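You operate a simulated robot arm through the tools that you are given. There is no shell and no other tool. Be economical: measure what you need, move in short steps, check, and stop when the job is done.

You are at the controls of a simulated two-armed robot. One attempt, no reset.

Task
Press the white sleeve flush into the small press's holder.
Fine: slide the clear guard shut before pressing and open again after, hands clear of the holder while pressing; the sprung lever drags the light press, so it is held steady with the other hand. Where these are worked on the way, their far stop is far enough and under half their travel is too little: clear guard.

Only the result counts: the job must be done as asked and must still hold three seconds after the hand-in. Knocking over, shifting, dropping, spilling or breaking anything else fails it.

Robot
Two 7-joint arms with two-finger parallel grippers on one trunk, on a base that drives. Base frame: it is fixed to the floor where the robot stands at the start and does not move with it; the origin is under the middle of the robot, x ahead of it, y to its left, z up. Lengths are in m, angles in rad, forces in N, time in s.
The left shoulder is at the start at [0.02, 0.138, 1.225], the right one opposite. With the tool pointing down near the work surface each hand reaches from about 0.1 to 0.48 m from the robot's upright axis, wherever it stands, measured 20 degrees to its own side. Places, roughly: clear guard [0.5, -0.4, 0.9]; floor of the press holder [0.5, -0.5, 0.8]; holder of the small press [0.5, -0.5, 0.8]; lever with the orange knob [0.5, -0.4, 1]. Payload 1.57 kg a hand.
The TCP of each hand is the grasp point between the finger pads, 0.03 m short of the fingertips. In the tool frame z runs along the fingers and y along their closing line. The gripper opens to 0.08 m. The fingers are 0.017 m wide and 0.012 m thick; the gripper's body (0.04 by 0.082 m) begins 0.08 m behind the TCP.
Orientation is told as [roll, pitch, yaw] about the base's x, y, z axes, in that order, counted from this pose: with the fingers straight down and closing along the base's y, the tool's x points along the base's -x, its y along +y and its z along -z.

Tools
- The arms move only by the tool step_arm. It takes "left_increments", "right_increments" or both (then of equal length, played together; a hand with none holds still); each is a list of rows, each an object of numbers (a shift or turn left out is 0, a gripper value left out holds the last): "tx", "ty", "tz": the shift along the tool's x, y, z in mm; "rx", "ry", "rz": the turn, a rotation vector about the tool's x, y, z in rad. In form: [{"tx": .., "ty": .., "tz": .., "rx": .., "ry": .., "rz": ..}, ...]. A call has 1 to 12 rows; each row is the pose to reach, as a shift and turn from the pose commanded when the call began, along the tool's axes at that moment. "left_claw" and "right_claw" are, for a hand that has rows, the finger opening in mm, from 0 to 80, set as the call begins (left out, the last holds). Rows are played at 5 a second. More than 0.05 m and 0.15 rad between two rows, or a gripper value outside its range, and nothing of the call is played. Where a pose cannot be reached the arm comes as near as it can. A force on the tool above 90 N (or 10 N above the force at the start of the call, whichever is more), or a blocked arm, ends the call early, and 0.2 s more pass. The fingers move at their own pace (about 0.045 m/s each) and stop on an object; they squeeze with about 32 N. The grip force told is the motor's: it shows also when the fingers shut on nothing. Time passes only in rows, and 0.2 s behind the last, so rows that repeat a pose let the fingers close. It gives the time, the measured TCP pose, the force on the tool (base axes), the opening and the grip force at its end, in the units of the frame above (readings bear some noise), with the torque about the TCP (base axes, N m) and any sound that the robot's microphone picked up.
- Cameras (640 x 400 px; columns grow to the right, rows downward): "scene" is now at [0.1662, -0.0526, 1.1624]; the picture's right is [-0.55, -0.84, 0.00], its down [0.14, -0.09, -0.99] and it looks along [0.83, -0.54, 0.16] (base axes); focal length 214 px, centre (320, 200). "left" rides on the left gripper at [0.072, 0.007, -0.122] in its tool frame; the picture's right is [-0.09, 1.00, 0.00], its down [-0.84, -0.08, -0.54] and it looks along [-0.54, -0.05, 0.84] (tool axes); focal length 238 px, centre (320, 200). "right" rides on the right gripper at [0.072, -0.007, -0.122] in its tool frame; the picture's right is [0.09, 1.00, 0.00], its down [-0.84, 0.08, -0.54] and it looks along [-0.54, 0.05, 0.84] (tool axes); focal length 238 px, centre (320, 200). There is no depth. A picture from a camera that has moved, and an enlarged one, comes with that camera's place and axes in the base frame and with its lens. The place of the scene camera against the robot may be out by one fixed shift of up to 0.018 m in any direction.
- capture(camera): a new picture of that camera. It takes no simulated time.
- raise_lower(by): slides the trunk up (or, below 0, down) by that many m; the arms and the scene camera ride with it, the base frame stays. It gives what a move gives, with no picture.
- steer(legs): drives the robot by 1 to 6 legs, each [ahead, left, turn to the left] in m, m and rad, along the robot's own axes; the way and the turn of a leg run together, so that a leg with both is an arc; at most 1.5 m and 3.142 rad a leg. The arms and the cameras ride along, it lands a little off, and it stops where it bumps. It gives what a move gives.
- pan_tilt(pan, tilt): turns the head with the scene camera to pan (to the left, within 1.047 rad either way) and tilt (down, from -0.506 to 1.204), counted from straight ahead of the robot. It gives what a move gives.
- zoom(camera, box): a new picture of the part [left, top, right, bottom] of that camera's present view, enlarged. It takes no simulated time.
- close_job(): hands the job in; it is judged then, once.

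Go step by step. Nothing tells you exact positions but the pictures and the camera data: compare them with the known pose of the tool, close in by small moves and look again before you grip or let go. The budget is 120 turns and 92 pictures, counting those below and the enlarged ones. Unless the task says otherwise, let go and move clear before handing in.

The tools are called after "Call:" as name(argument=value, ...) on one line, values as JSON. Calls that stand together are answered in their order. step_arm: Moves the arms, as the interface text tells. Its arguments: {"type":"object","properties":{"left_increments":{"type":"array","items":{"type":"object","properties":{"tx":{"type":"number"},"ty":{"type":"number"},"tz":{"type":"number"},"rx":{"type":"number"},"ry":{"type":"number"},"rz":{"type":"number"}}}},"left_claw":{"type":"number"},"right_increments":{"type":"array","items":{"type":"object","properties":{"tx":{"type":"number"},"ty":{"type":"number"},"tz":{"type":"number"},"rx":{"type":"number"},"ry":{"type":"number"},"rz":{"type":"number"}}}},"right_claw":{"type":"number"}},"required":[]} The other tools are called the same way: raise_lower (by) slides the trunk up or down; steer (legs) drives the base; pan_tilt (pan, tilt) turns the head that bears the scene camera; capture (camera) takes a picture; zoom (camera, box) takes an enlarged picture of a part of a camera's view; close_job () hands the job in.

At the start:

```text
t: 0.0
left_tool_pos: [0.2269, -0.013, 1.1456]
left_orientation: [0.005, 0.409, 0.001]
left_wrist_force: [-0.6, -0.2, -0.7]
left_ft_torque: [0.01, 0.01, 0.0]
left_gripper_width: 0.08
left_finger_force: 0.0
right_tool_pos: [0.1671, -0.2912, 1.0853]
right_orientation: [-0.165, 0.503, -0.106]
right_wrist_force: [-0.2, 0.7, 0.4]
right_ft_torque: [-0.03, 0.04, 0.01]
right_gripper_width: 0.0799
right_finger_force: 0.0
trunk travel left (down, up): [-0.6, 0.64]
robot x, y, heading: [-0.0038, 0.0011, 0.003]
head pan, tilt: [-0.578, -0.162]
```

scene: 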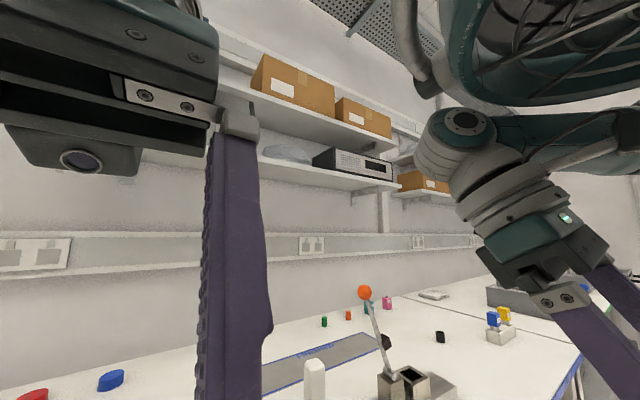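
right: 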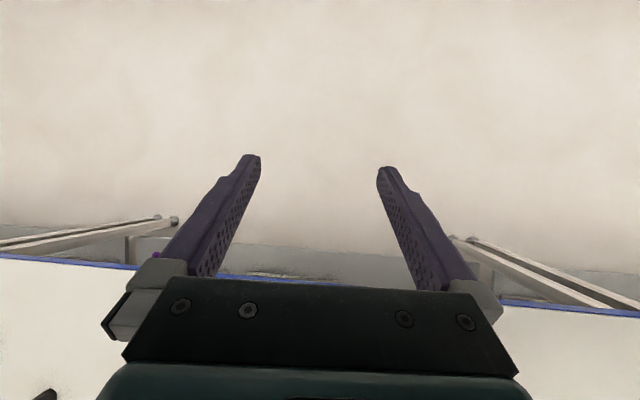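
left: 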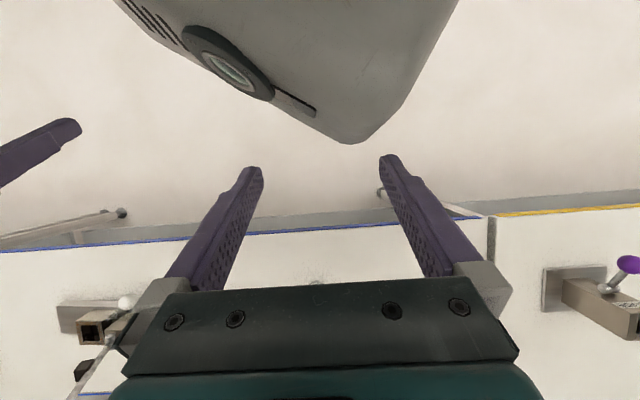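

I see the bench with a small press (orange knob lever) and a white sleeve standing near it. I'll tilt the head down to look at it better.

Call:
pan_tilt(pan=-0.75, tilt=0.45)

Call:
capture(camera="scene")

```text
t: 1.0
left_tool_pos: [0.227, -0.0124, 1.145]
left_orientation: [0.004, 0.411, 0.0]
left_wrist_force: [0.5, -0.6, -0.4]
left_ft_torque: [0.0, -0.02, 0.01]
left_gripper_width: 0.08
left_finger_force: 0.1
right_tool_pos: [0.1673, -0.2917, 1.0856]
right_orientation: [-0.163, 0.505, -0.107]
right_wrist_force: [-0.5, 0.4, 0.5]
right_ft_torque: [0.02, 0.02, -0.02]
right_gripper_width: 0.0802
right_finger_force: 0.1
trunk travel left (down, up): [-0.6, 0.64]
robot x, y, heading: [-0.0034, -0.0001, -0.005]
head pan, tilt: [-0.75, 0.45]
```

```text
88 pictures are left
camera scene: at [0.1625, -0.069, 1.1066], right [-0.68, -0.73, 0.0], down [-0.32, 0.3, -0.9], along [0.66, -0.61, -0.43], focal length 214 px, centre (320, 200)
```

scene: 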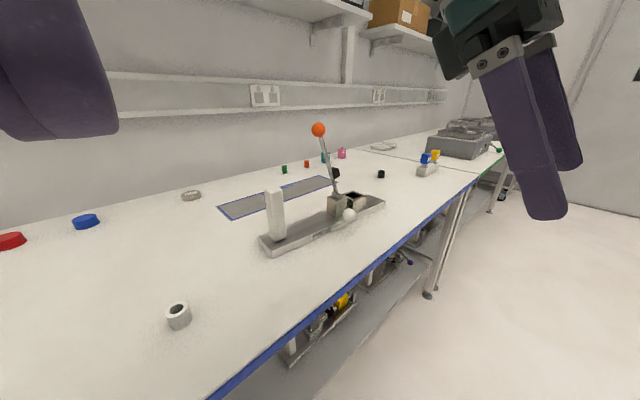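

Call:
zoom(camera="scene", box=[220, 110, 420, 270])

Call:
zoom(camera="scene", box=[120, 270, 240, 350])

Call:
capture(camera="left")

```text
2.50 times, centred on (320, 190) of scene
camera zoom: at [0.1625, -0.069, 1.1066], right [-0.68, -0.73, 0.0], down [-0.32, 0.3, -0.9], along [0.66, -0.61, -0.43], focal length 536 px, centre (320, 225)
```

zoom: 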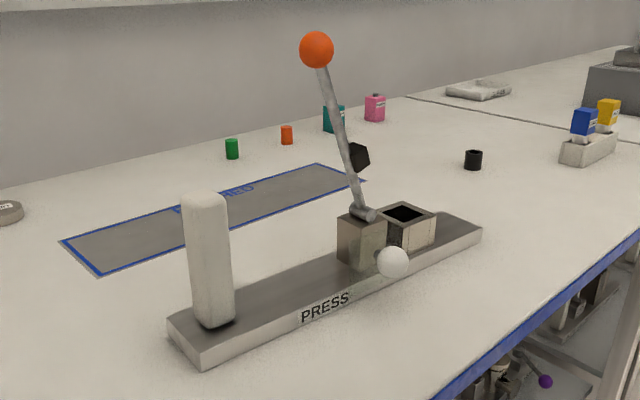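

```text
5.00 times, centred on (180, 310) of scene
camera zoom: at [0.1625, -0.069, 1.1066], right [-0.68, -0.73, 0.0], down [-0.32, 0.3, -0.9], along [0.66, -0.61, -0.43], focal length 1072 px, centre (1020, -350)
```

zoom: 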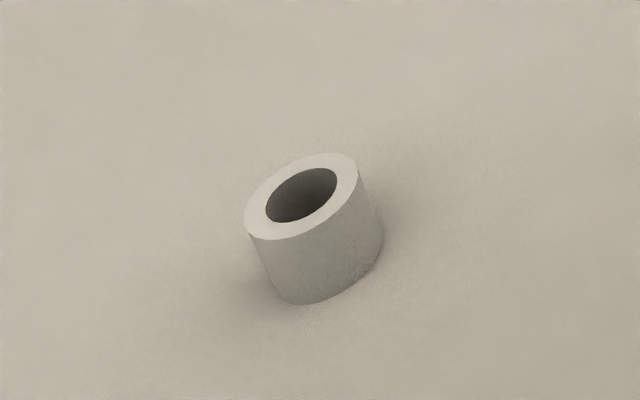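

```text
85 pictures are left
camera left: at [0.2098, -0.0065, 1.2863], right [0.08, 1.0, -0.03], down [0.98, -0.08, 0.16], along [0.16, -0.05, -0.99], focal length 238 px, centre (320, 200)
```

left: 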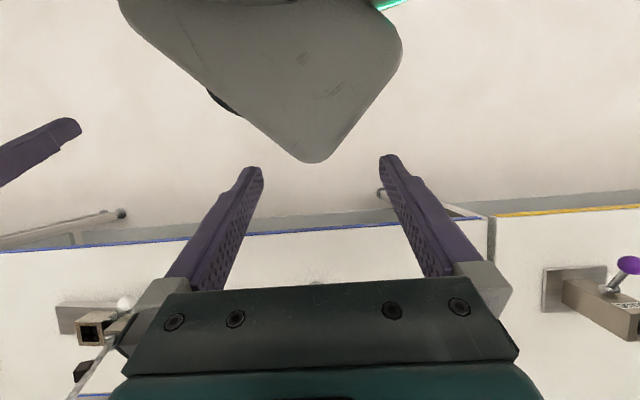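

The sleeve (a white ring, about 35 mm wide) stands at about [0.47, -0.056, 0.80]. The press plate runs from y≈-0.25 to y≈-0.62 at x≈0.5. I'll drive so that the right hand can reach the sleeve.

Call:
steer(legs=[[0.09, 0.08, 0]])

Call:
capture(camera="scene")

Call:
capture(camera="right")

```text
t: 2.2
left_tool_pos: [0.3168, 0.0668, 1.145]
left_orientation: [0.003, 0.413, 0.0]
left_wrist_force: [-0.4, -0.2, -0.4]
left_ft_torque: [-0.01, 0.01, 0.02]
left_gripper_width: 0.0801
left_finger_force: 0.0
right_tool_pos: [0.2571, -0.2134, 1.0854]
right_orientation: [-0.165, 0.506, -0.112]
right_wrist_force: [-0.3, 0.4, 0.3]
right_ft_torque: [0.0, 0.0, 0.0]
right_gripper_width: 0.0801
right_finger_force: 0.0
trunk travel left (down, up): [-0.6, 0.64]
robot x, y, heading: [0.0879, 0.0797, -0.004]
head pan, tilt: [-0.75, 0.45]
```

```text
84 pictures are left
camera scene: at [0.2522, 0.01, 1.1065], right [-0.68, -0.73, 0.0], down [-0.32, 0.3, -0.9], along [0.66, -0.62, -0.44], focal length 214 px, centre (320, 200)
```

scene: 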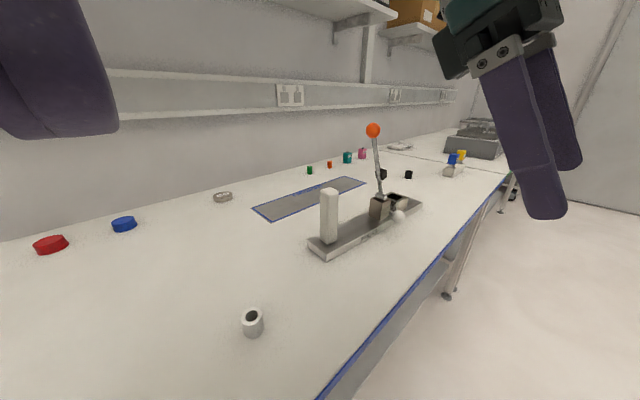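

```text
83 pictures are left
camera right: at [0.2536, -0.1987, 1.2262], right [-0.05, 0.99, -0.1], down [1.0, 0.05, 0.05], along [0.06, -0.09, -0.99], focal length 238 px, centre (320, 200)
```

right: 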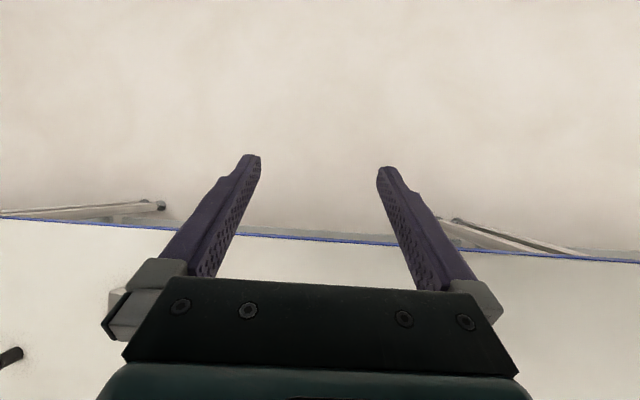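

The sleeve triangulates to about [0.463, -0.057], with its centre at z≈0.81. I'll turn both hands to point straight down and move the left one aside.

Call:
step_arm(right_increments=[{"rx": -0.0333, "ry": -0.128, "rz": -0.0169}, {"rx": -0.0665, "ry": -0.2565, "rz": -0.0338}, {"rx": -0.0998, "ry": -0.385, "rz": -0.0507}, {"rx": -0.133, "ry": -0.513, "rz": -0.0676}], left_increments=[{"ty": 40, "ry": -0.1}, {"ty": 80, "ry": -0.2}, {"ty": 120, "ry": -0.3}, {"ty": 140, "ry": -0.41}])

Call:
capture(camera="right")

```text
t: 3.1
left_tool_pos: [0.2992, 0.2065, 1.0935]
left_orientation: [0.255, 0.287, 0.042]
left_wrist_force: [0.7, 0.2, -0.2]
left_ft_torque: [0.02, -0.01, -0.01]
left_gripper_width: 0.08
left_finger_force: 0.1
right_tool_pos: [0.2341, -0.2144, 1.0653]
right_orientation: [-0.042, 0.29, -0.02]
right_wrist_force: [1.2, -0.6, -0.4]
right_ft_torque: [0.01, 0.04, 0.0]
right_gripper_width: 0.0802
right_finger_force: 0.2
right hand out of reach, approached as far as the arm can: row 4
trunk travel left (down, up): [-0.6, 0.64]
robot x, y, heading: [0.0888, 0.0771, -0.004]
head pan, tilt: [-0.75, 0.45]
stopped in row 4 (left hand): the arm was blocked; the commanded pose is now the measured one
```

```text
82 pictures are left
camera right: at [0.1999, -0.2133, 1.203], right [-0.08, 1.0, -0.01], down [0.96, 0.08, 0.28], along [0.28, 0.01, -0.96], focal length 238 px, centre (320, 200)
```

right: 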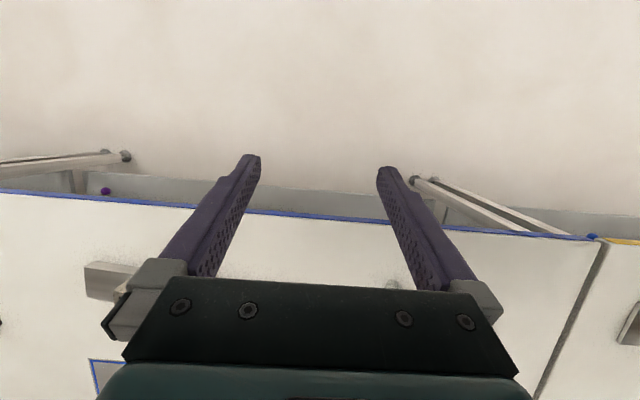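

The arm can't point fully down this high and close in. I'll move the right hand out and down towards the sleeve while it straightens.

Call:
step_arm(right_increments=[{"tx": -35, "ty": 24, "tz": 9, "rx": -0.007, "ry": -0.05}, {"tx": -70, "ty": 47, "tz": 17, "rx": -0.014, "ry": -0.1}, {"tx": -104, "ty": 71, "tz": 26, "rx": -0.021, "ry": -0.15, "rz": -0.01}, {"tx": -139, "ty": 95, "tz": 34, "rx": -0.028, "ry": -0.2, "rz": -0.015}, {"tx": -173, "ty": 118, "tz": 43, "rx": -0.035, "ry": -0.25, "rz": -0.02}, {"tx": -208, "ty": 142, "tz": 51, "rx": -0.042, "ry": -0.29, "rz": -0.02}])

Call:
capture(camera="right")

Call:
capture(camera="scene")

```text
t: 4.5
left_tool_pos: [0.2983, 0.2079, 1.0935]
left_orientation: [0.253, 0.285, 0.041]
left_wrist_force: [0.0, -0.1, -0.7]
left_ft_torque: [-0.01, 0.01, 0.0]
left_gripper_width: 0.08
left_finger_force: 0.0
right_tool_pos: [0.4212, -0.0751, 0.9504]
right_orientation: [0.005, -0.002, 0.007]
right_wrist_force: [0.3, 1.0, 0.1]
right_ft_torque: [0.02, 0.0, -0.01]
right_gripper_width: 0.0798
right_finger_force: 0.1
trunk travel left (down, up): [-0.6, 0.64]
robot x, y, heading: [0.0898, 0.0781, -0.004]
head pan, tilt: [-0.75, 0.45]
```

```text
81 pictures are left
camera right: at [0.3493, -0.0819, 1.0724], right [-0.1, 1.0, 0.0], down [0.84, 0.08, 0.54], along [0.54, 0.06, -0.84], focal length 238 px, centre (320, 200)
```

right: 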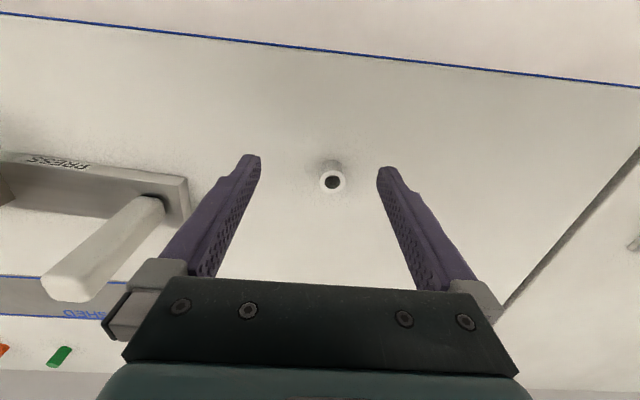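

```text
80 pictures are left
camera scene: at [0.2522, 0.0101, 1.1065], right [-0.68, -0.73, 0.0], down [-0.32, 0.3, -0.9], along [0.66, -0.62, -0.44], focal length 214 px, centre (320, 200)
```

scene: 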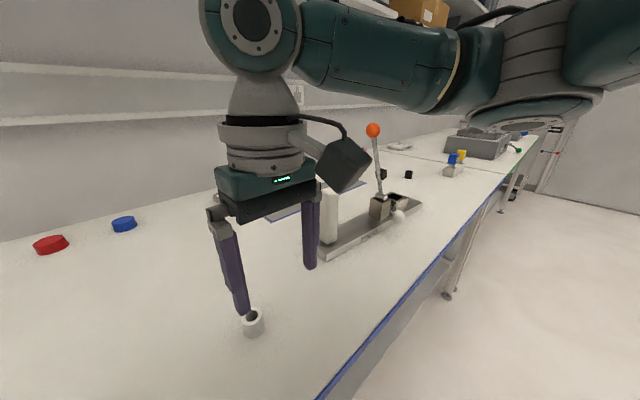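

The right hand now points straight down, with the sleeve ahead at about [0.478, -0.054]. I'll move over it and lower partway.

Call:
step_arm(right_increments=[{"tx": -29, "ty": 10, "tz": 20}, {"tx": -55, "ty": 20, "tz": 40}, {"tx": -55, "ty": 20, "tz": 60}])

Call:
capture(camera="right")

Call:
zoom(camera="scene", box=[180, 220, 340, 360])

```text
t: 5.3
left_tool_pos: [0.2989, 0.2065, 1.0927]
left_orientation: [0.253, 0.287, 0.042]
left_wrist_force: [-0.1, -0.3, -0.1]
left_ft_torque: [-0.02, -0.02, -0.03]
left_gripper_width: 0.0801
left_finger_force: 0.1
right_tool_pos: [0.4753, -0.0552, 0.8908]
right_orientation: [0.003, -0.002, 0.009]
right_wrist_force: [0.5, 0.3, -0.5]
right_ft_torque: [-0.03, 0.02, -0.01]
right_gripper_width: 0.08
right_finger_force: 0.1
trunk travel left (down, up): [-0.6, 0.64]
robot x, y, heading: [0.0902, 0.0772, -0.004]
head pan, tilt: [-0.75, 0.45]
```

```text
79 pictures are left
camera right: at [0.403, -0.0631, 1.0138], right [-0.1, 0.99, 0.0], down [0.84, 0.08, 0.54], along [0.54, 0.06, -0.84], focal length 238 px, centre (320, 200)
```

right: 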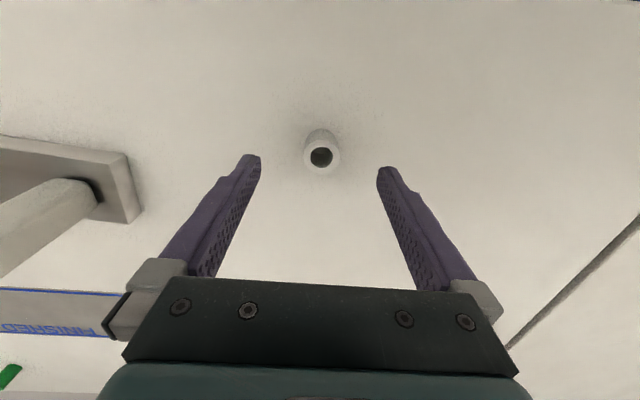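

```text
2.86 times, centred on (260, 290) of scene
camera zoom: at [0.252, 0.0099, 1.1065], right [-0.68, -0.73, 0.0], down [-0.32, 0.3, -0.9], along [0.66, -0.62, -0.44], focal length 613 px, centre (491, -57)
```

zoom: 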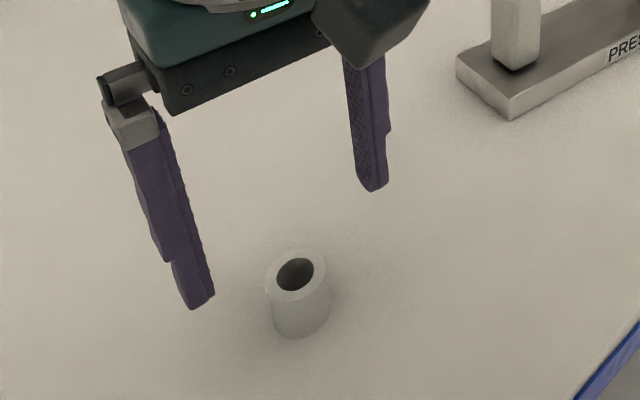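

The sleeve top is at about [0.482, -0.053, 0.82]. I'll lower so that the fingertips take its upper part, and look before closing.

Call:
step_arm(right_increments=[{"tx": -4, "ty": 2, "tz": 20}, {"tx": -7, "ty": 2, "tz": 40}, {"tx": -7, "ty": 2, "tz": 51}])

Call:
capture(camera="right")

Call:
zoom(camera="scene", box=[180, 240, 340, 360])

```text
t: 6.1
left_tool_pos: [0.2981, 0.207, 1.0926]
left_orientation: [0.253, 0.286, 0.043]
left_wrist_force: [-0.6, -0.2, 1.0]
left_ft_torque: [0.0, 0.02, 0.01]
left_gripper_width: 0.0802
left_finger_force: 0.0
right_tool_pos: [0.4815, -0.0527, 0.8405]
right_orientation: [0.005, -0.002, 0.006]
right_wrist_force: [1.2, 0.5, 0.0]
right_ft_torque: [-0.01, 0.02, -0.01]
right_gripper_width: 0.08
right_finger_force: 0.0
trunk travel left (down, up): [-0.6, 0.64]
robot x, y, heading: [0.0906, 0.0774, -0.002]
head pan, tilt: [-0.75, 0.45]
```

```text
77 pictures are left
camera right: at [0.41, -0.0606, 0.9622], right [-0.1, 0.99, 0.0], down [0.84, 0.08, 0.54], along [0.54, 0.06, -0.84], focal length 238 px, centre (320, 200)
```

right: 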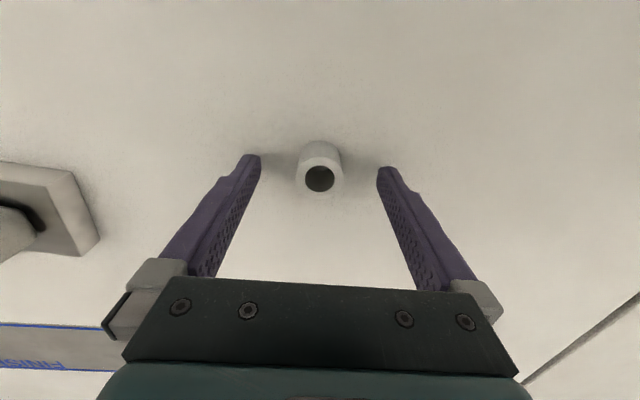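

```text
3.33 times, centred on (260, 300) of scene
camera zoom: at [0.2521, 0.0099, 1.1065], right [-0.68, -0.73, 0.0], down [-0.32, 0.3, -0.9], along [0.66, -0.62, -0.44], focal length 715 px, centre (520, -133)
```

zoom: 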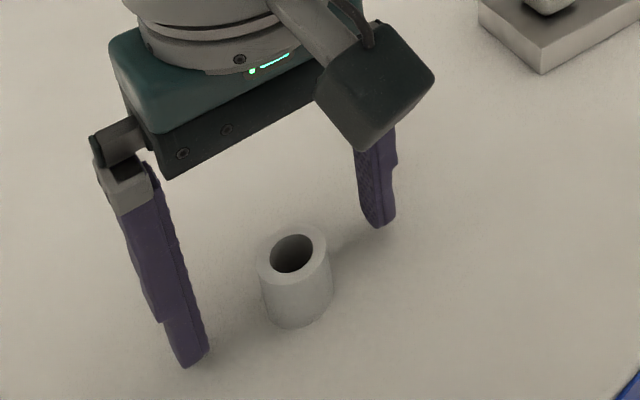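

The sleeve is centred between the fingertips. I'll close the gripper.

Call:
step_arm(right_increments=[{"tx": -1, "tz": 1}, {"tx": -1, "tz": 1}, {"tx": -1, "tz": 1}, {"tx": -1, "tz": 1}, {"tx": -1, "tz": 1}], right_claw=10)

Call:
capture(camera="right")

```text
t: 7.3
left_tool_pos: [0.2982, 0.2064, 1.0925]
left_orientation: [0.254, 0.286, 0.042]
left_wrist_force: [0.5, -0.1, 0.7]
left_ft_torque: [0.0, 0.0, -0.02]
left_gripper_width: 0.0801
left_finger_force: 0.2
right_tool_pos: [0.4821, -0.0539, 0.8397]
right_orientation: [0.005, -0.002, 0.008]
right_wrist_force: [0.0, -0.4, 0.1]
right_ft_torque: [-0.01, -0.01, 0.0]
right_gripper_width: 0.0277
right_finger_force: 31.1
trunk travel left (down, up): [-0.6, 0.64]
robot x, y, heading: [0.091, 0.0799, 0.001]
head pan, tilt: [-0.75, 0.45]
```

```text
75 pictures are left
camera right: at [0.4109, -0.0607, 0.9619], right [-0.1, 1.0, 0.0], down [0.84, 0.08, 0.54], along [0.54, 0.06, -0.84], focal length 238 px, centre (320, 200)
```

right: 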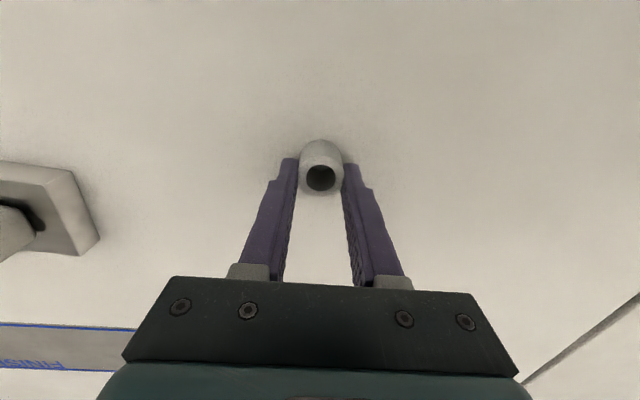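

The sleeve is gripped (28 mm). I'll lift it and pull back, so that the hand clears the post and the lever on the drive over.

Call:
step_arm(right_increments=[{"tz": -30}, {"tz": -70}, {"tx": 30, "tz": -105}, {"tx": 65, "tz": -135}, {"tx": 100, "tz": -150}, {"tx": 115, "tz": -150}])

Call:
zoom(camera="right", box=[220, 100, 420, 240])

Call:
capture(camera="scene")

```text
t: 8.7
left_tool_pos: [0.2986, 0.208, 1.0933]
left_orientation: [0.253, 0.287, 0.044]
left_wrist_force: [-0.2, -0.6, -0.7]
left_ft_torque: [-0.02, -0.03, -0.02]
left_gripper_width: 0.08
left_finger_force: 0.0
right_tool_pos: [0.367, -0.0556, 0.9904]
right_orientation: [0.003, 0.001, 0.006]
right_wrist_force: [0.5, -0.7, 0.2]
right_ft_torque: [0.02, -0.01, 0.0]
right_gripper_width: 0.0271
right_finger_force: 31.8
trunk travel left (down, up): [-0.6, 0.64]
robot x, y, heading: [0.09, 0.0834, -0.005]
head pan, tilt: [-0.75, 0.45]
```

```text
2.86 times, centred on (320, 170) of right
camera zoom: at [0.2946, -0.0617, 1.1129], right [-0.1, 1.0, 0.0], down [0.84, 0.08, 0.54], along [0.54, 0.06, -0.84], focal length 681 px, centre (320, 286)
```

zoom: 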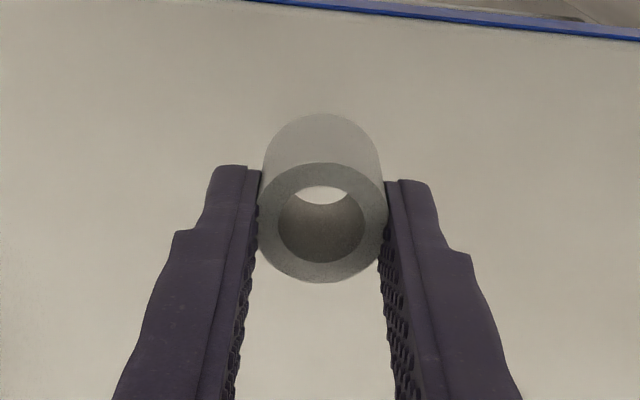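

```text
73 pictures are left
camera scene: at [0.252, 0.0099, 1.1065], right [-0.68, -0.73, 0.0], down [-0.32, 0.3, -0.9], along [0.66, -0.62, -0.44], focal length 214 px, centre (320, 200)
```

scene: 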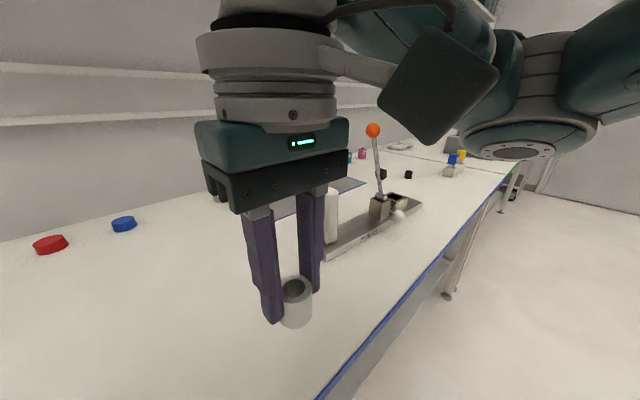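

The sleeve is held upright with its hole in view. I'll drive sideways until the press is in front of me.

Call:
steer(legs=[[0, -0.46, 0]])

Call:
capture(camera="scene")

Call:
capture(camera="right")

Call:
capture(camera="left")

```text
t: 11.5
left_tool_pos: [0.2978, -0.2552, 1.0937]
left_orientation: [0.252, 0.286, 0.042]
left_wrist_force: [0.1, -0.1, 0.2]
left_ft_torque: [0.0, 0.04, -0.03]
left_gripper_width: 0.0801
left_finger_force: 0.0
right_tool_pos: [0.366, -0.5174, 0.9909]
right_orientation: [0.007, -0.003, 0.008]
right_wrist_force: [0.9, 0.4, -0.4]
right_ft_torque: [0.02, -0.01, 0.0]
right_gripper_width: 0.0271
right_finger_force: 32.3
trunk travel left (down, up): [-0.6, 0.64]
robot x, y, heading: [0.0841, -0.3815, -0.004]
head pan, tilt: [-0.75, 0.45]
```

```text
72 pictures are left
camera scene: at [0.2509, -0.4527, 1.1065], right [-0.68, -0.73, 0.0], down [-0.32, 0.3, -0.9], along [0.66, -0.62, -0.44], focal length 214 px, centre (320, 200)
```

scene: 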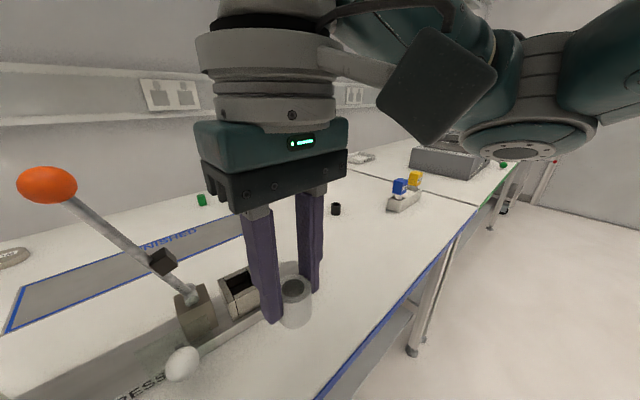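

```text
71 pictures are left
camera right: at [0.2938, -0.5241, 1.1128], right [-0.1, 0.99, 0.0], down [0.84, 0.08, 0.54], along [0.54, 0.06, -0.84], focal length 238 px, centre (320, 200)
```

right: 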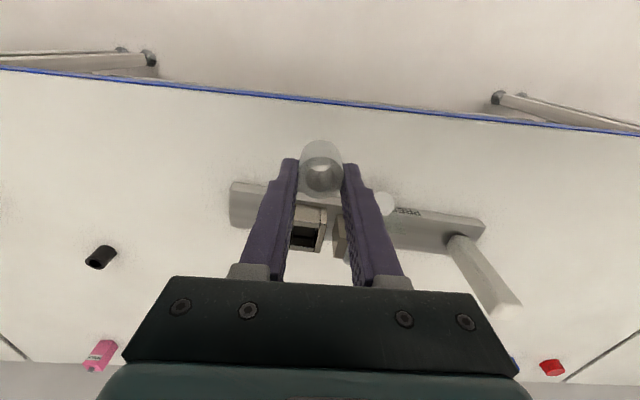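

```text
70 pictures are left
camera left: at [0.263, -0.2813, 1.2291], right [0.12, 0.97, 0.21], down [0.95, -0.17, 0.25], along [0.28, 0.17, -0.94], focal length 238 px, centre (320, 200)
```

left: 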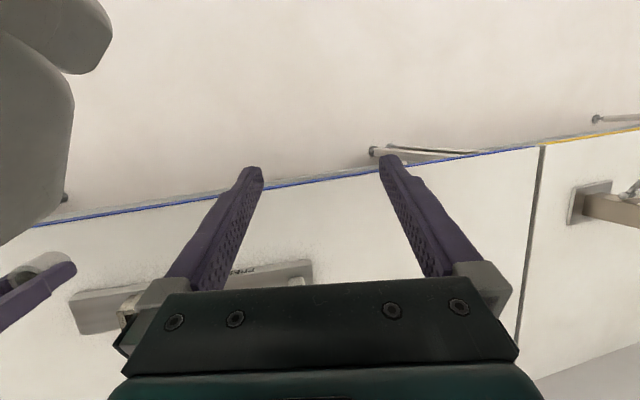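

I'm now in front of the press. I'll aim the head at it for a detailed view of the lever, the pad and the guard.

Call:
pan_tilt(pan=0.0, tilt=0.7)

Call:
capture(camera="scene")

```text
t: 12.6
left_tool_pos: [0.2981, -0.2554, 1.0932]
left_orientation: [0.254, 0.287, 0.043]
left_wrist_force: [-1.1, 0.1, -1.0]
left_ft_torque: [0.01, -0.02, 0.01]
left_gripper_width: 0.0799
left_finger_force: 0.1
right_tool_pos: [0.3655, -0.5175, 0.9914]
right_orientation: [0.006, -0.002, 0.009]
right_wrist_force: [0.2, -0.5, -0.1]
right_ft_torque: [0.03, 0.02, 0.03]
right_gripper_width: 0.0274
right_finger_force: 31.9
trunk travel left (down, up): [-0.6, 0.64]
robot x, y, heading: [0.0887, -0.3816, -0.001]
head pan, tilt: [0.0, 0.7]
```

```text
69 pictures are left
camera scene: at [0.2688, -0.3901, 1.0843], right [0.0, -1.0, 0.0], down [-0.64, 0.0, -0.77], along [0.77, 0.0, -0.64], focal length 214 px, centre (320, 200)
```

scene: 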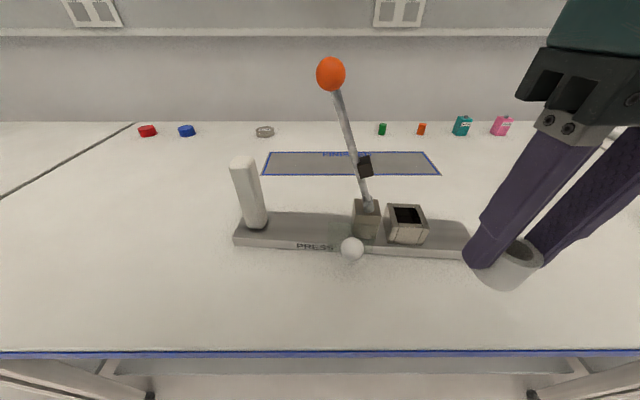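

Call:
zoom(camera="scene", box=[300, 140, 480, 270])

Call:
zoom(camera="scene", box=[220, 50, 400, 270])

```text
3.08 times, centred on (390, 205) of scene
camera zoom: at [0.2688, -0.3901, 1.0843], right [0.0, -1.0, 0.0], down [-0.64, 0.0, -0.77], along [0.77, 0.0, -0.64], focal length 660 px, centre (105, 185)
```

zoom: 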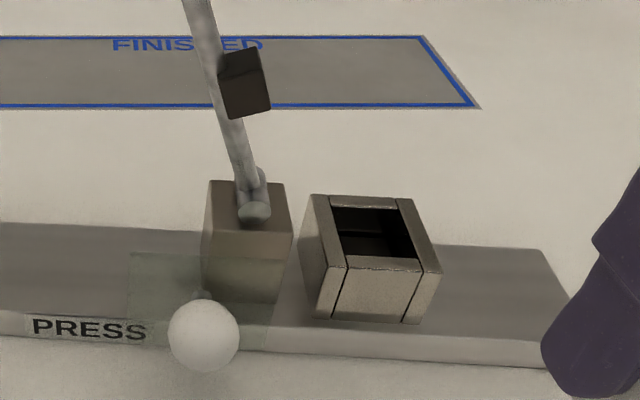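

```text
1.82 times, centred on (310, 160) of scene
camera zoom: at [0.2688, -0.3901, 1.0843], right [0.0, -1.0, 0.0], down [-0.64, 0.0, -0.77], along [0.77, 0.0, -0.64], focal length 390 px, centre (338, 273)
```

zoom: 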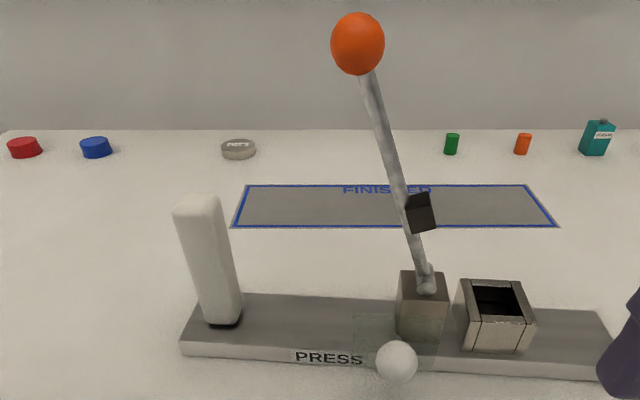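

The guard is the clear plate with the white ball knob, and it slides along the bed to sit in front of the holder. The lever swings in -y onto the holder, which sits at about [0.53, -0.52], and the white post is the steadying grip. I'll drive a little closer for reach.

Call:
steer(legs=[[0.06, 0, 0]])

Call:
step_arm(right_increments=[{"tx": -20, "tz": -5}, {"tx": -40, "tz": -10}, {"tx": -60, "tz": -10}])

Call:
capture(camera="right")

Call:
capture(camera="scene")

```text
t: 13.5
left_tool_pos: [0.3554, -0.2554, 1.0937]
left_orientation: [0.254, 0.287, 0.042]
left_wrist_force: [0.5, -0.9, 0.1]
left_ft_torque: [-0.04, 0.0, 0.0]
left_gripper_width: 0.0803
left_finger_force: 0.0
right_tool_pos: [0.4247, -0.5171, 0.9906]
right_orientation: [0.006, 0.0, 0.006]
right_wrist_force: [0.0, 0.0, -0.1]
right_ft_torque: [0.0, 0.02, 0.01]
right_gripper_width: 0.0272
right_finger_force: 32.2
trunk travel left (down, up): [-0.6, 0.64]
robot x, y, heading: [0.1464, -0.3817, -0.009]
head pan, tilt: [0.0, 0.7]
```

```text
t: 14.3
left_tool_pos: [0.3562, -0.257, 1.0938]
left_orientation: [0.252, 0.286, 0.043]
left_wrist_force: [0.5, 0.2, 0.1]
left_ft_torque: [0.01, -0.01, 0.02]
left_gripper_width: 0.0799
left_finger_force: 0.1
right_tool_pos: [0.4848, -0.5162, 1.0023]
right_orientation: [0.004, -0.001, 0.008]
right_wrist_force: [-0.4, -0.2, 0.1]
right_ft_torque: [-0.02, 0.02, -0.02]
right_gripper_width: 0.027
right_finger_force: 31.7
trunk travel left (down, up): [-0.6, 0.64]
robot x, y, heading: [0.1464, -0.3801, 0.001]
head pan, tilt: [0.0, 0.7]
```

```text
66 pictures are left
camera right: at [0.4126, -0.5236, 1.1231], right [-0.1, 0.99, 0.0], down [0.84, 0.08, 0.54], along [0.54, 0.06, -0.84], focal length 238 px, centre (320, 200)
```

right: 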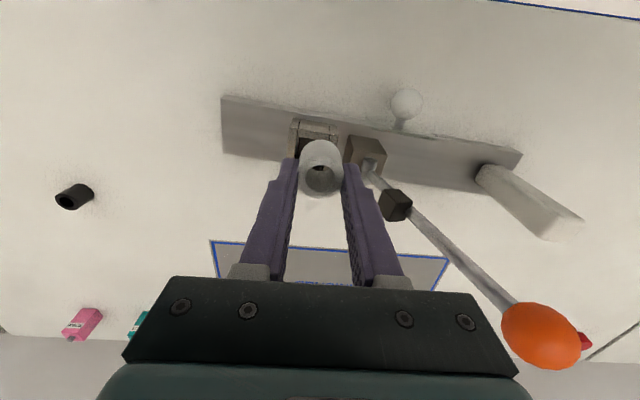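

```text
65 pictures are left
camera scene: at [0.328, -0.3902, 1.0843], right [0.0, -1.0, 0.0], down [-0.64, 0.0, -0.77], along [0.77, 0.0, -0.64], focal length 214 px, centre (320, 200)
```

scene: 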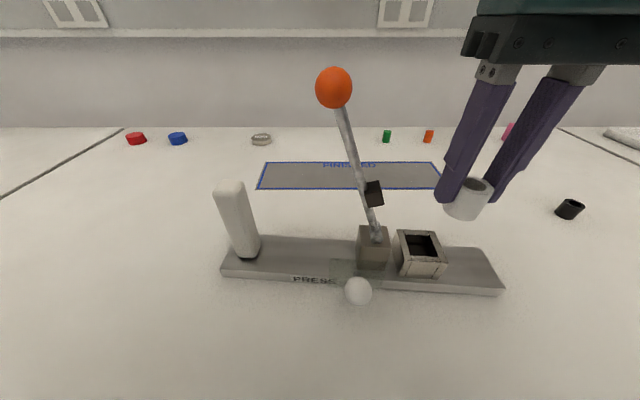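

Call:
zoom(camera="right", box=[210, 70, 430, 220])

Call:
zoom(camera="scene", box=[330, 160, 510, 310])

```text
2.67 times, centred on (320, 145) of right
camera zoom: at [0.4126, -0.5236, 1.1231], right [-0.1, 0.99, 0.0], down [0.84, 0.08, 0.54], along [0.54, 0.06, -0.84], focal length 636 px, centre (320, 347)
```

zoom: 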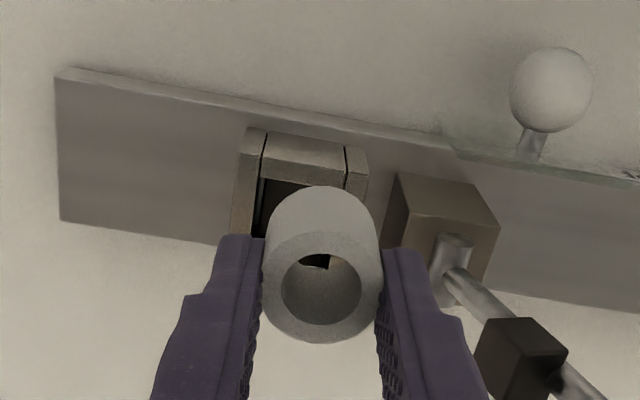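

```text
2.67 times, centred on (420, 235) of scene
camera zoom: at [0.328, -0.3902, 1.0843], right [0.0, -1.0, 0.0], down [-0.64, 0.0, -0.77], along [0.77, 0.0, -0.64], focal length 572 px, centre (53, 107)
```

zoom: 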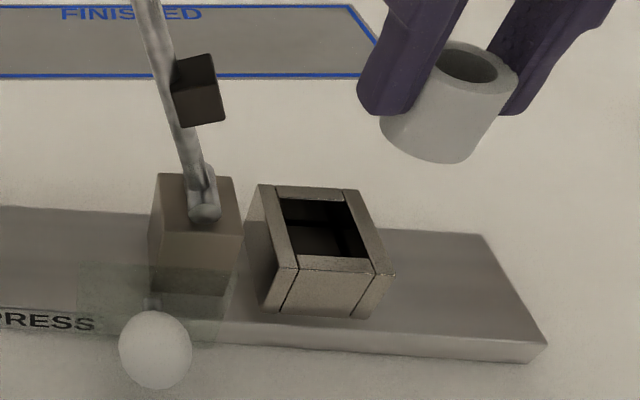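

The views suggest the holder opening is centred near [0.517, -0.519] with its top at z≈0.865. I'll bring the sleeve above it, still clear, and compare in both cameras.

Call:
step_arm(right_increments=[{"tx": -18, "ty": -2, "tz": 20}, {"tx": -35, "ty": -4, "tz": 40}, {"tx": -35, "ty": -4, "tz": 58}])

Call:
zoom(camera="right", box=[210, 70, 430, 220])

Call:
zoom(camera="scene", box=[330, 160, 510, 310])

```text
t: 15.1
left_tool_pos: [0.3563, -0.2563, 1.0931]
left_orientation: [0.254, 0.287, 0.042]
left_wrist_force: [-1.0, -1.1, -0.4]
left_ft_torque: [0.01, 0.01, 0.01]
left_gripper_width: 0.0802
left_finger_force: 0.1
right_tool_pos: [0.5196, -0.5195, 0.9445]
right_orientation: [0.005, -0.001, 0.006]
right_wrist_force: [-0.1, -0.8, -0.3]
right_ft_torque: [-0.02, 0.01, 0.02]
right_gripper_width: 0.0271
right_finger_force: 32.0
trunk travel left (down, up): [-0.6, 0.64]
robot x, y, heading: [0.1449, -0.383, -0.004]
head pan, tilt: [0.0, 0.7]
```

```text
2.67 times, centred on (320, 145) of right
camera zoom: at [0.4484, -0.5269, 1.0656], right [-0.1, 0.99, 0.0], down [0.84, 0.08, 0.54], along [0.54, 0.06, -0.84], focal length 636 px, centre (320, 347)
```

zoom: 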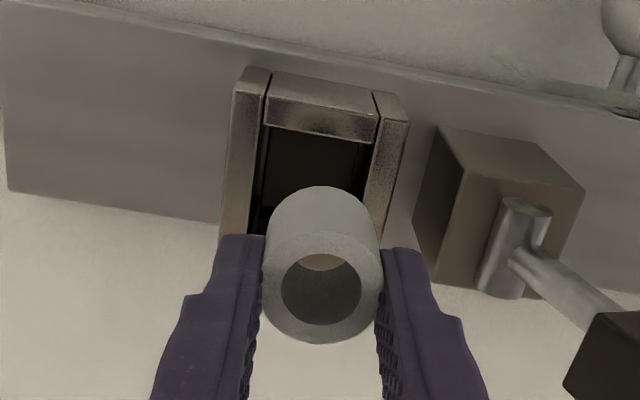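

```text
2.67 times, centred on (420, 235) of scene
camera zoom: at [0.3279, -0.3902, 1.0843], right [0.0, -1.0, 0.0], down [-0.64, 0.0, -0.76], along [0.76, 0.0, -0.64], focal length 572 px, centre (53, 107)
```

zoom: 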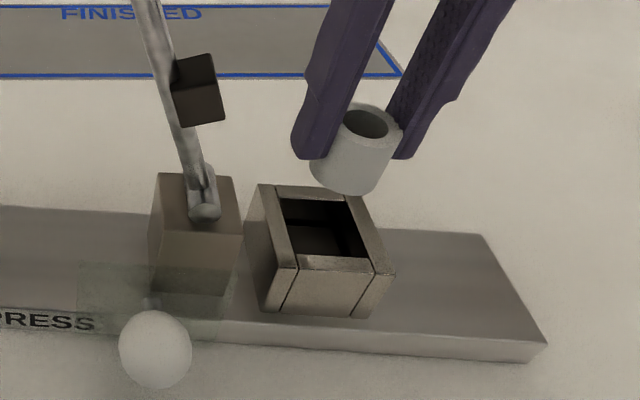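

The refined estimate puts the opening centre at about [0.525, -0.522], its top at z≈0.845 and its width at about 37 mm. I'll shift there and lower to just above the rim.

Call:
step_arm(right_increments=[{"tx": -7, "ty": -4, "tz": 15}, {"tx": -7, "ty": -4, "tz": 35}, {"tx": -7, "ty": -4, "tz": 46}])

Call:
zoom(camera="right", box=[210, 70, 430, 220])

Call:
zoom(camera="scene", box=[330, 160, 510, 310])

```text
t: 15.9
left_tool_pos: [0.3567, -0.2567, 1.0931]
left_orientation: [0.251, 0.286, 0.042]
left_wrist_force: [-0.1, -0.4, -0.7]
left_ft_torque: [-0.01, 0.01, 0.0]
left_gripper_width: 0.0801
left_finger_force: 0.2
right_tool_pos: [0.5275, -0.5224, 0.8993]
right_orientation: [0.005, -0.004, 0.008]
right_wrist_force: [-9.4, -0.5, 26.3]
right_ft_torque: [-0.13, 0.08, -0.07]
right_gripper_width: 0.0273
right_finger_force: 32.1
trunk travel left (down, up): [-0.6, 0.64]
robot x, y, heading: [0.1496, -0.3801, -0.001]
head pan, tilt: [0.0, 0.7]
```

```text
2.67 times, centred on (320, 145) of right
camera zoom: at [0.4559, -0.5304, 1.0213], right [-0.1, 0.99, 0.01], down [0.83, 0.08, 0.54], along [0.54, 0.06, -0.84], focal length 636 px, centre (320, 347)
```

zoom: 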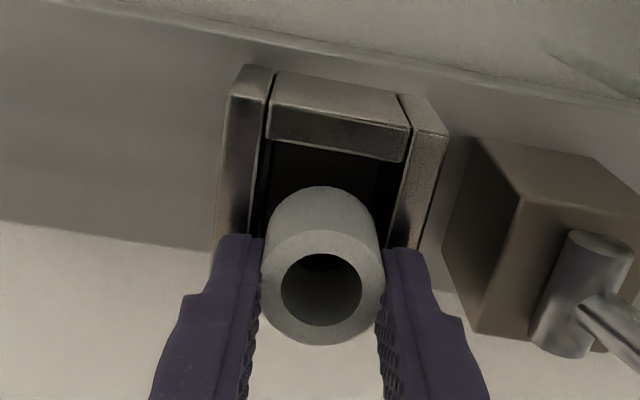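

```text
2.67 times, centred on (420, 235) of scene
camera zoom: at [0.3278, -0.3909, 1.085], right [0.0, -1.0, 0.0], down [-0.64, 0.0, -0.77], along [0.77, 0.0, -0.64], focal length 572 px, centre (53, 107)
```

zoom: 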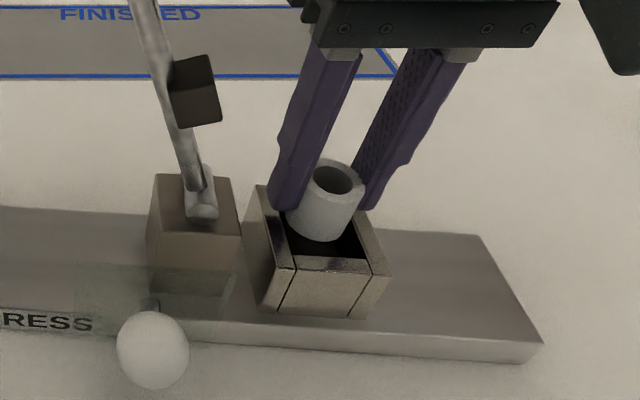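

The sleeve touched the back rim: the contact lies about 11 mm behind the TCP, so I'm roughly 5–6 mm too far forward. I'll back up, correct in x, and lower again.

Call:
step_arm(right_increments=[{"tz": -8}, {"tx": 6, "tz": -8}, {"tx": 6, "tz": -2}, {"tx": 6, "tz": 3}])

Call:
zoom(camera="right", box=[210, 70, 430, 220])

Call:
zoom(camera="scene", box=[330, 160, 510, 310])

```text
t: 16.9
left_tool_pos: [0.3563, -0.2549, 1.0932]
left_orientation: [0.252, 0.288, 0.041]
left_wrist_force: [0.7, -0.3, -0.6]
left_ft_torque: [0.0, -0.02, 0.04]
left_gripper_width: 0.08
left_finger_force: 0.1
right_tool_pos: [0.5208, -0.5235, 0.8937]
right_orientation: [0.006, 0.0, 0.007]
right_wrist_force: [1.0, 0.6, 0.6]
right_ft_torque: [0.0, 0.0, 0.03]
right_gripper_width: 0.0271
right_finger_force: 32.3
trunk travel left (down, up): [-0.6, 0.64]
robot x, y, heading: [0.1506, -0.3841, -0.007]
head pan, tilt: [0.0, 0.7]
```

```text
2.67 times, centred on (320, 145) of right
camera zoom: at [0.4491, -0.5307, 1.0158], right [-0.1, 0.99, 0.0], down [0.84, 0.08, 0.54], along [0.54, 0.06, -0.84], focal length 636 px, centre (320, 347)
```

zoom: 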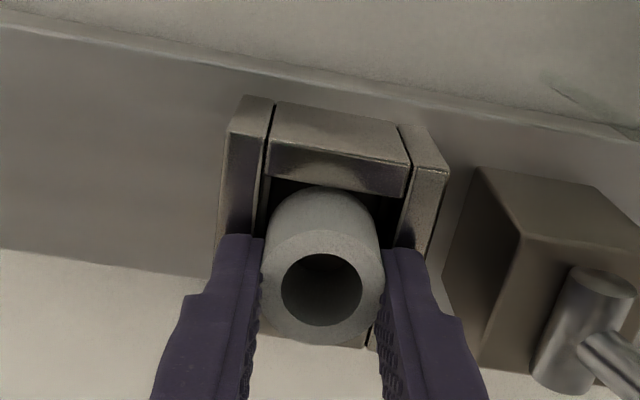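

```text
2.67 times, centred on (420, 235) of scene
camera zoom: at [0.3279, -0.3902, 1.0843], right [0.0, -1.0, 0.0], down [-0.64, 0.0, -0.76], along [0.76, 0.0, -0.64], focal length 572 px, centre (53, 107)
```

zoom: 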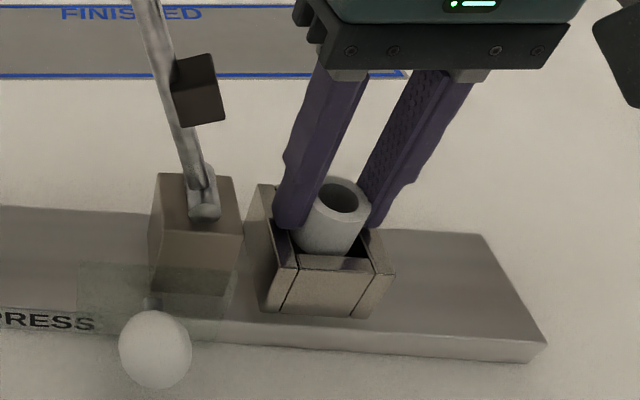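

The force is gone and the sleeve is at the mouth of the opening. I'll lower it slowly.

Call:
step_arm(right_increments=[{"tz": 2}, {"tz": 4}, {"tz": 6}])

Call:
zoom(camera="scene", box=[330, 160, 510, 310])

```text
t: 17.7
left_tool_pos: [0.3567, -0.2567, 1.0949]
left_orientation: [0.252, 0.286, 0.043]
left_wrist_force: [0.1, -0.4, 0.0]
left_ft_torque: [-0.01, -0.02, 0.0]
left_gripper_width: 0.0802
left_finger_force: 0.1
right_tool_pos: [0.5208, -0.5234, 0.891]
right_orientation: [0.007, -0.002, 0.009]
right_wrist_force: [-20.3, 4.0, 60.1]
right_ft_torque: [-1.07, 0.91, -0.6]
right_gripper_width: 0.027
right_finger_force: 32.5
trunk travel left (down, up): [-0.6, 0.64]
robot x, y, heading: [0.148, -0.3827, -0.005]
head pan, tilt: [0.0, 0.7]
```

```text
2.67 times, centred on (420, 235) of scene
camera zoom: at [0.3276, -0.3912, 1.0854], right [0.0, -1.0, 0.0], down [-0.64, 0.0, -0.76], along [0.76, 0.0, -0.64], focal length 572 px, centre (53, 107)
```

zoom: 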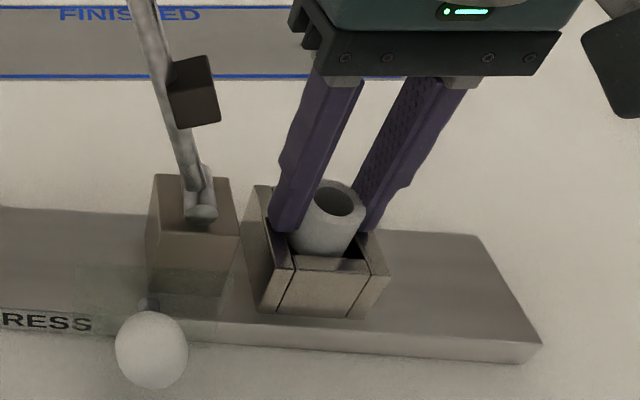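

The -y fingertip is now resting on the rim (z≈0.861), so the sleeve is about 10 mm into the opening. I'll ease off and release it there.

Call:
step_arm(right_increments=[{"tz": -4}, {"tz": -4}])

Call:
step_arm(right_increments=[{"tz": 0}, {"tz": 0}, {"tz": 0}], right_claw=40)

Call:
zoom(camera="scene", box=[330, 160, 510, 310])

Call:
zoom(camera="right", box=[210, 70, 430, 220])

```text
t: 18.3
left_tool_pos: [0.3559, -0.2554, 1.0942]
left_orientation: [0.254, 0.285, 0.042]
left_wrist_force: [-0.5, 0.7, -0.5]
left_ft_torque: [-0.03, -0.01, -0.01]
left_gripper_width: 0.08
left_finger_force: 0.1
right_tool_pos: [0.5216, -0.524, 0.8917]
right_orientation: [0.005, -0.002, 0.01]
right_wrist_force: [-9.7, 4.4, 34.1]
right_ft_torque: [-0.53, 0.47, -0.16]
right_gripper_width: 0.0271
right_finger_force: 32.0
trunk travel left (down, up): [-0.6, 0.64]
robot x, y, heading: [0.1489, -0.3802, -0.001]
head pan, tilt: [0.0, 0.7]
```

```text
t: 19.1
left_tool_pos: [0.3563, -0.2537, 1.0937]
left_orientation: [0.256, 0.287, 0.044]
left_wrist_force: [0.6, -0.7, 0.4]
left_ft_torque: [-0.02, 0.02, 0.01]
left_gripper_width: 0.0799
left_finger_force: 0.0
right_tool_pos: [0.5206, -0.5221, 0.8931]
right_orientation: [0.007, -0.002, 0.009]
right_wrist_force: [-6.7, 9.4, 27.3]
right_ft_torque: [-0.27, 0.33, -0.12]
right_gripper_width: 0.0307
right_finger_force: 0.1
trunk travel left (down, up): [-0.6, 0.64]
robot x, y, heading: [0.1484, -0.3833, -0.006]
head pan, tilt: [0.0, 0.7]
```

```text
2.67 times, centred on (420, 235) of scene
camera zoom: at [0.3284, -0.3891, 1.0844], right [0.0, -1.0, 0.0], down [-0.64, 0.0, -0.77], along [0.77, 0.0, -0.64], focal length 572 px, centre (53, 107)
```

zoom: 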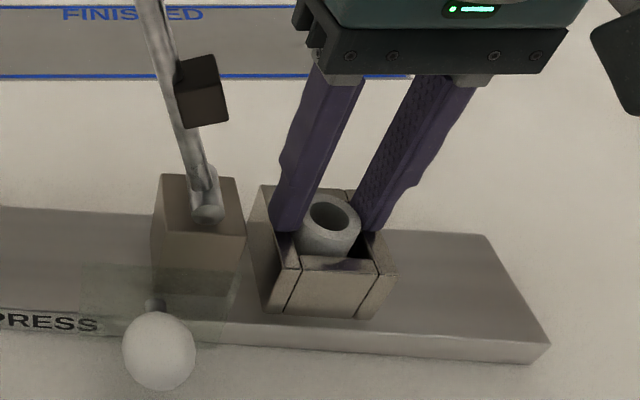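

```text
2.67 times, centred on (320, 145) of right
camera zoom: at [0.4492, -0.5298, 1.0138], right [-0.1, 0.99, 0.01], down [0.84, 0.08, 0.54], along [0.54, 0.06, -0.84], focal length 636 px, centre (320, 347)
```

zoom: 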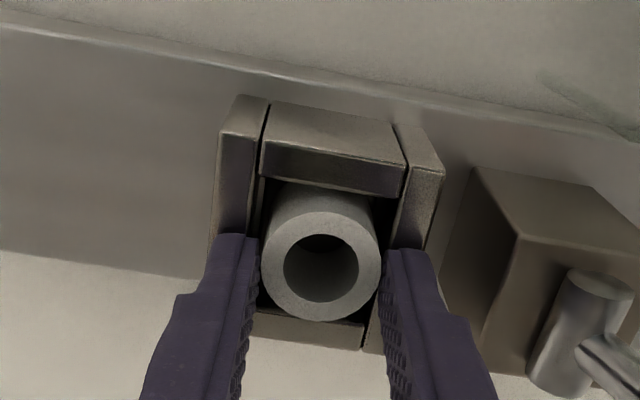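

The sleeve has dropped further in. The fingers still press on the rim, so I'll raise the hand straight up.

Call:
step_arm(right_increments=[{"tz": -3}, {"tz": -6}, {"tz": -6}])

Call:
zoom(camera="scene", box=[330, 160, 510, 310])

```text
t: 19.9
left_tool_pos: [0.3565, -0.255, 1.0938]
left_orientation: [0.252, 0.286, 0.043]
left_wrist_force: [-0.3, -0.6, -0.6]
left_ft_torque: [-0.01, 0.02, 0.01]
left_gripper_width: 0.0796
left_finger_force: 0.1
right_tool_pos: [0.5195, -0.5251, 0.8974]
right_orientation: [0.004, 0.001, 0.007]
right_wrist_force: [-0.4, 0.1, -0.1]
right_ft_torque: [0.01, -0.01, 0.0]
right_gripper_width: 0.0398
right_finger_force: 0.1
trunk travel left (down, up): [-0.6, 0.64]
robot x, y, heading: [0.1475, -0.3839, -0.002]
head pan, tilt: [0.0, 0.7]
```

```text
2.67 times, centred on (420, 235) of scene
camera zoom: at [0.3279, -0.3902, 1.0842], right [0.0, -1.0, 0.0], down [-0.64, 0.0, -0.76], along [0.76, 0.0, -0.64], focal length 572 px, centre (53, 107)
```

zoom: 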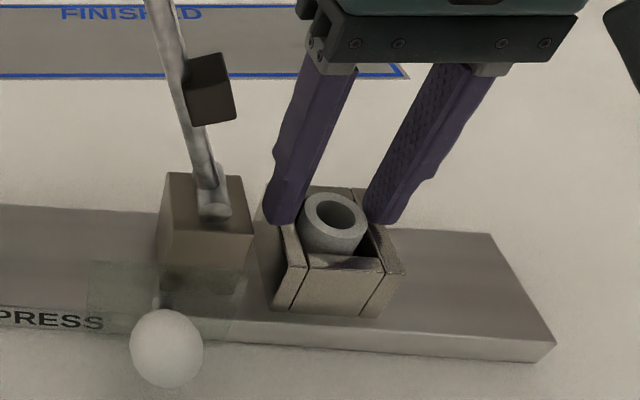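

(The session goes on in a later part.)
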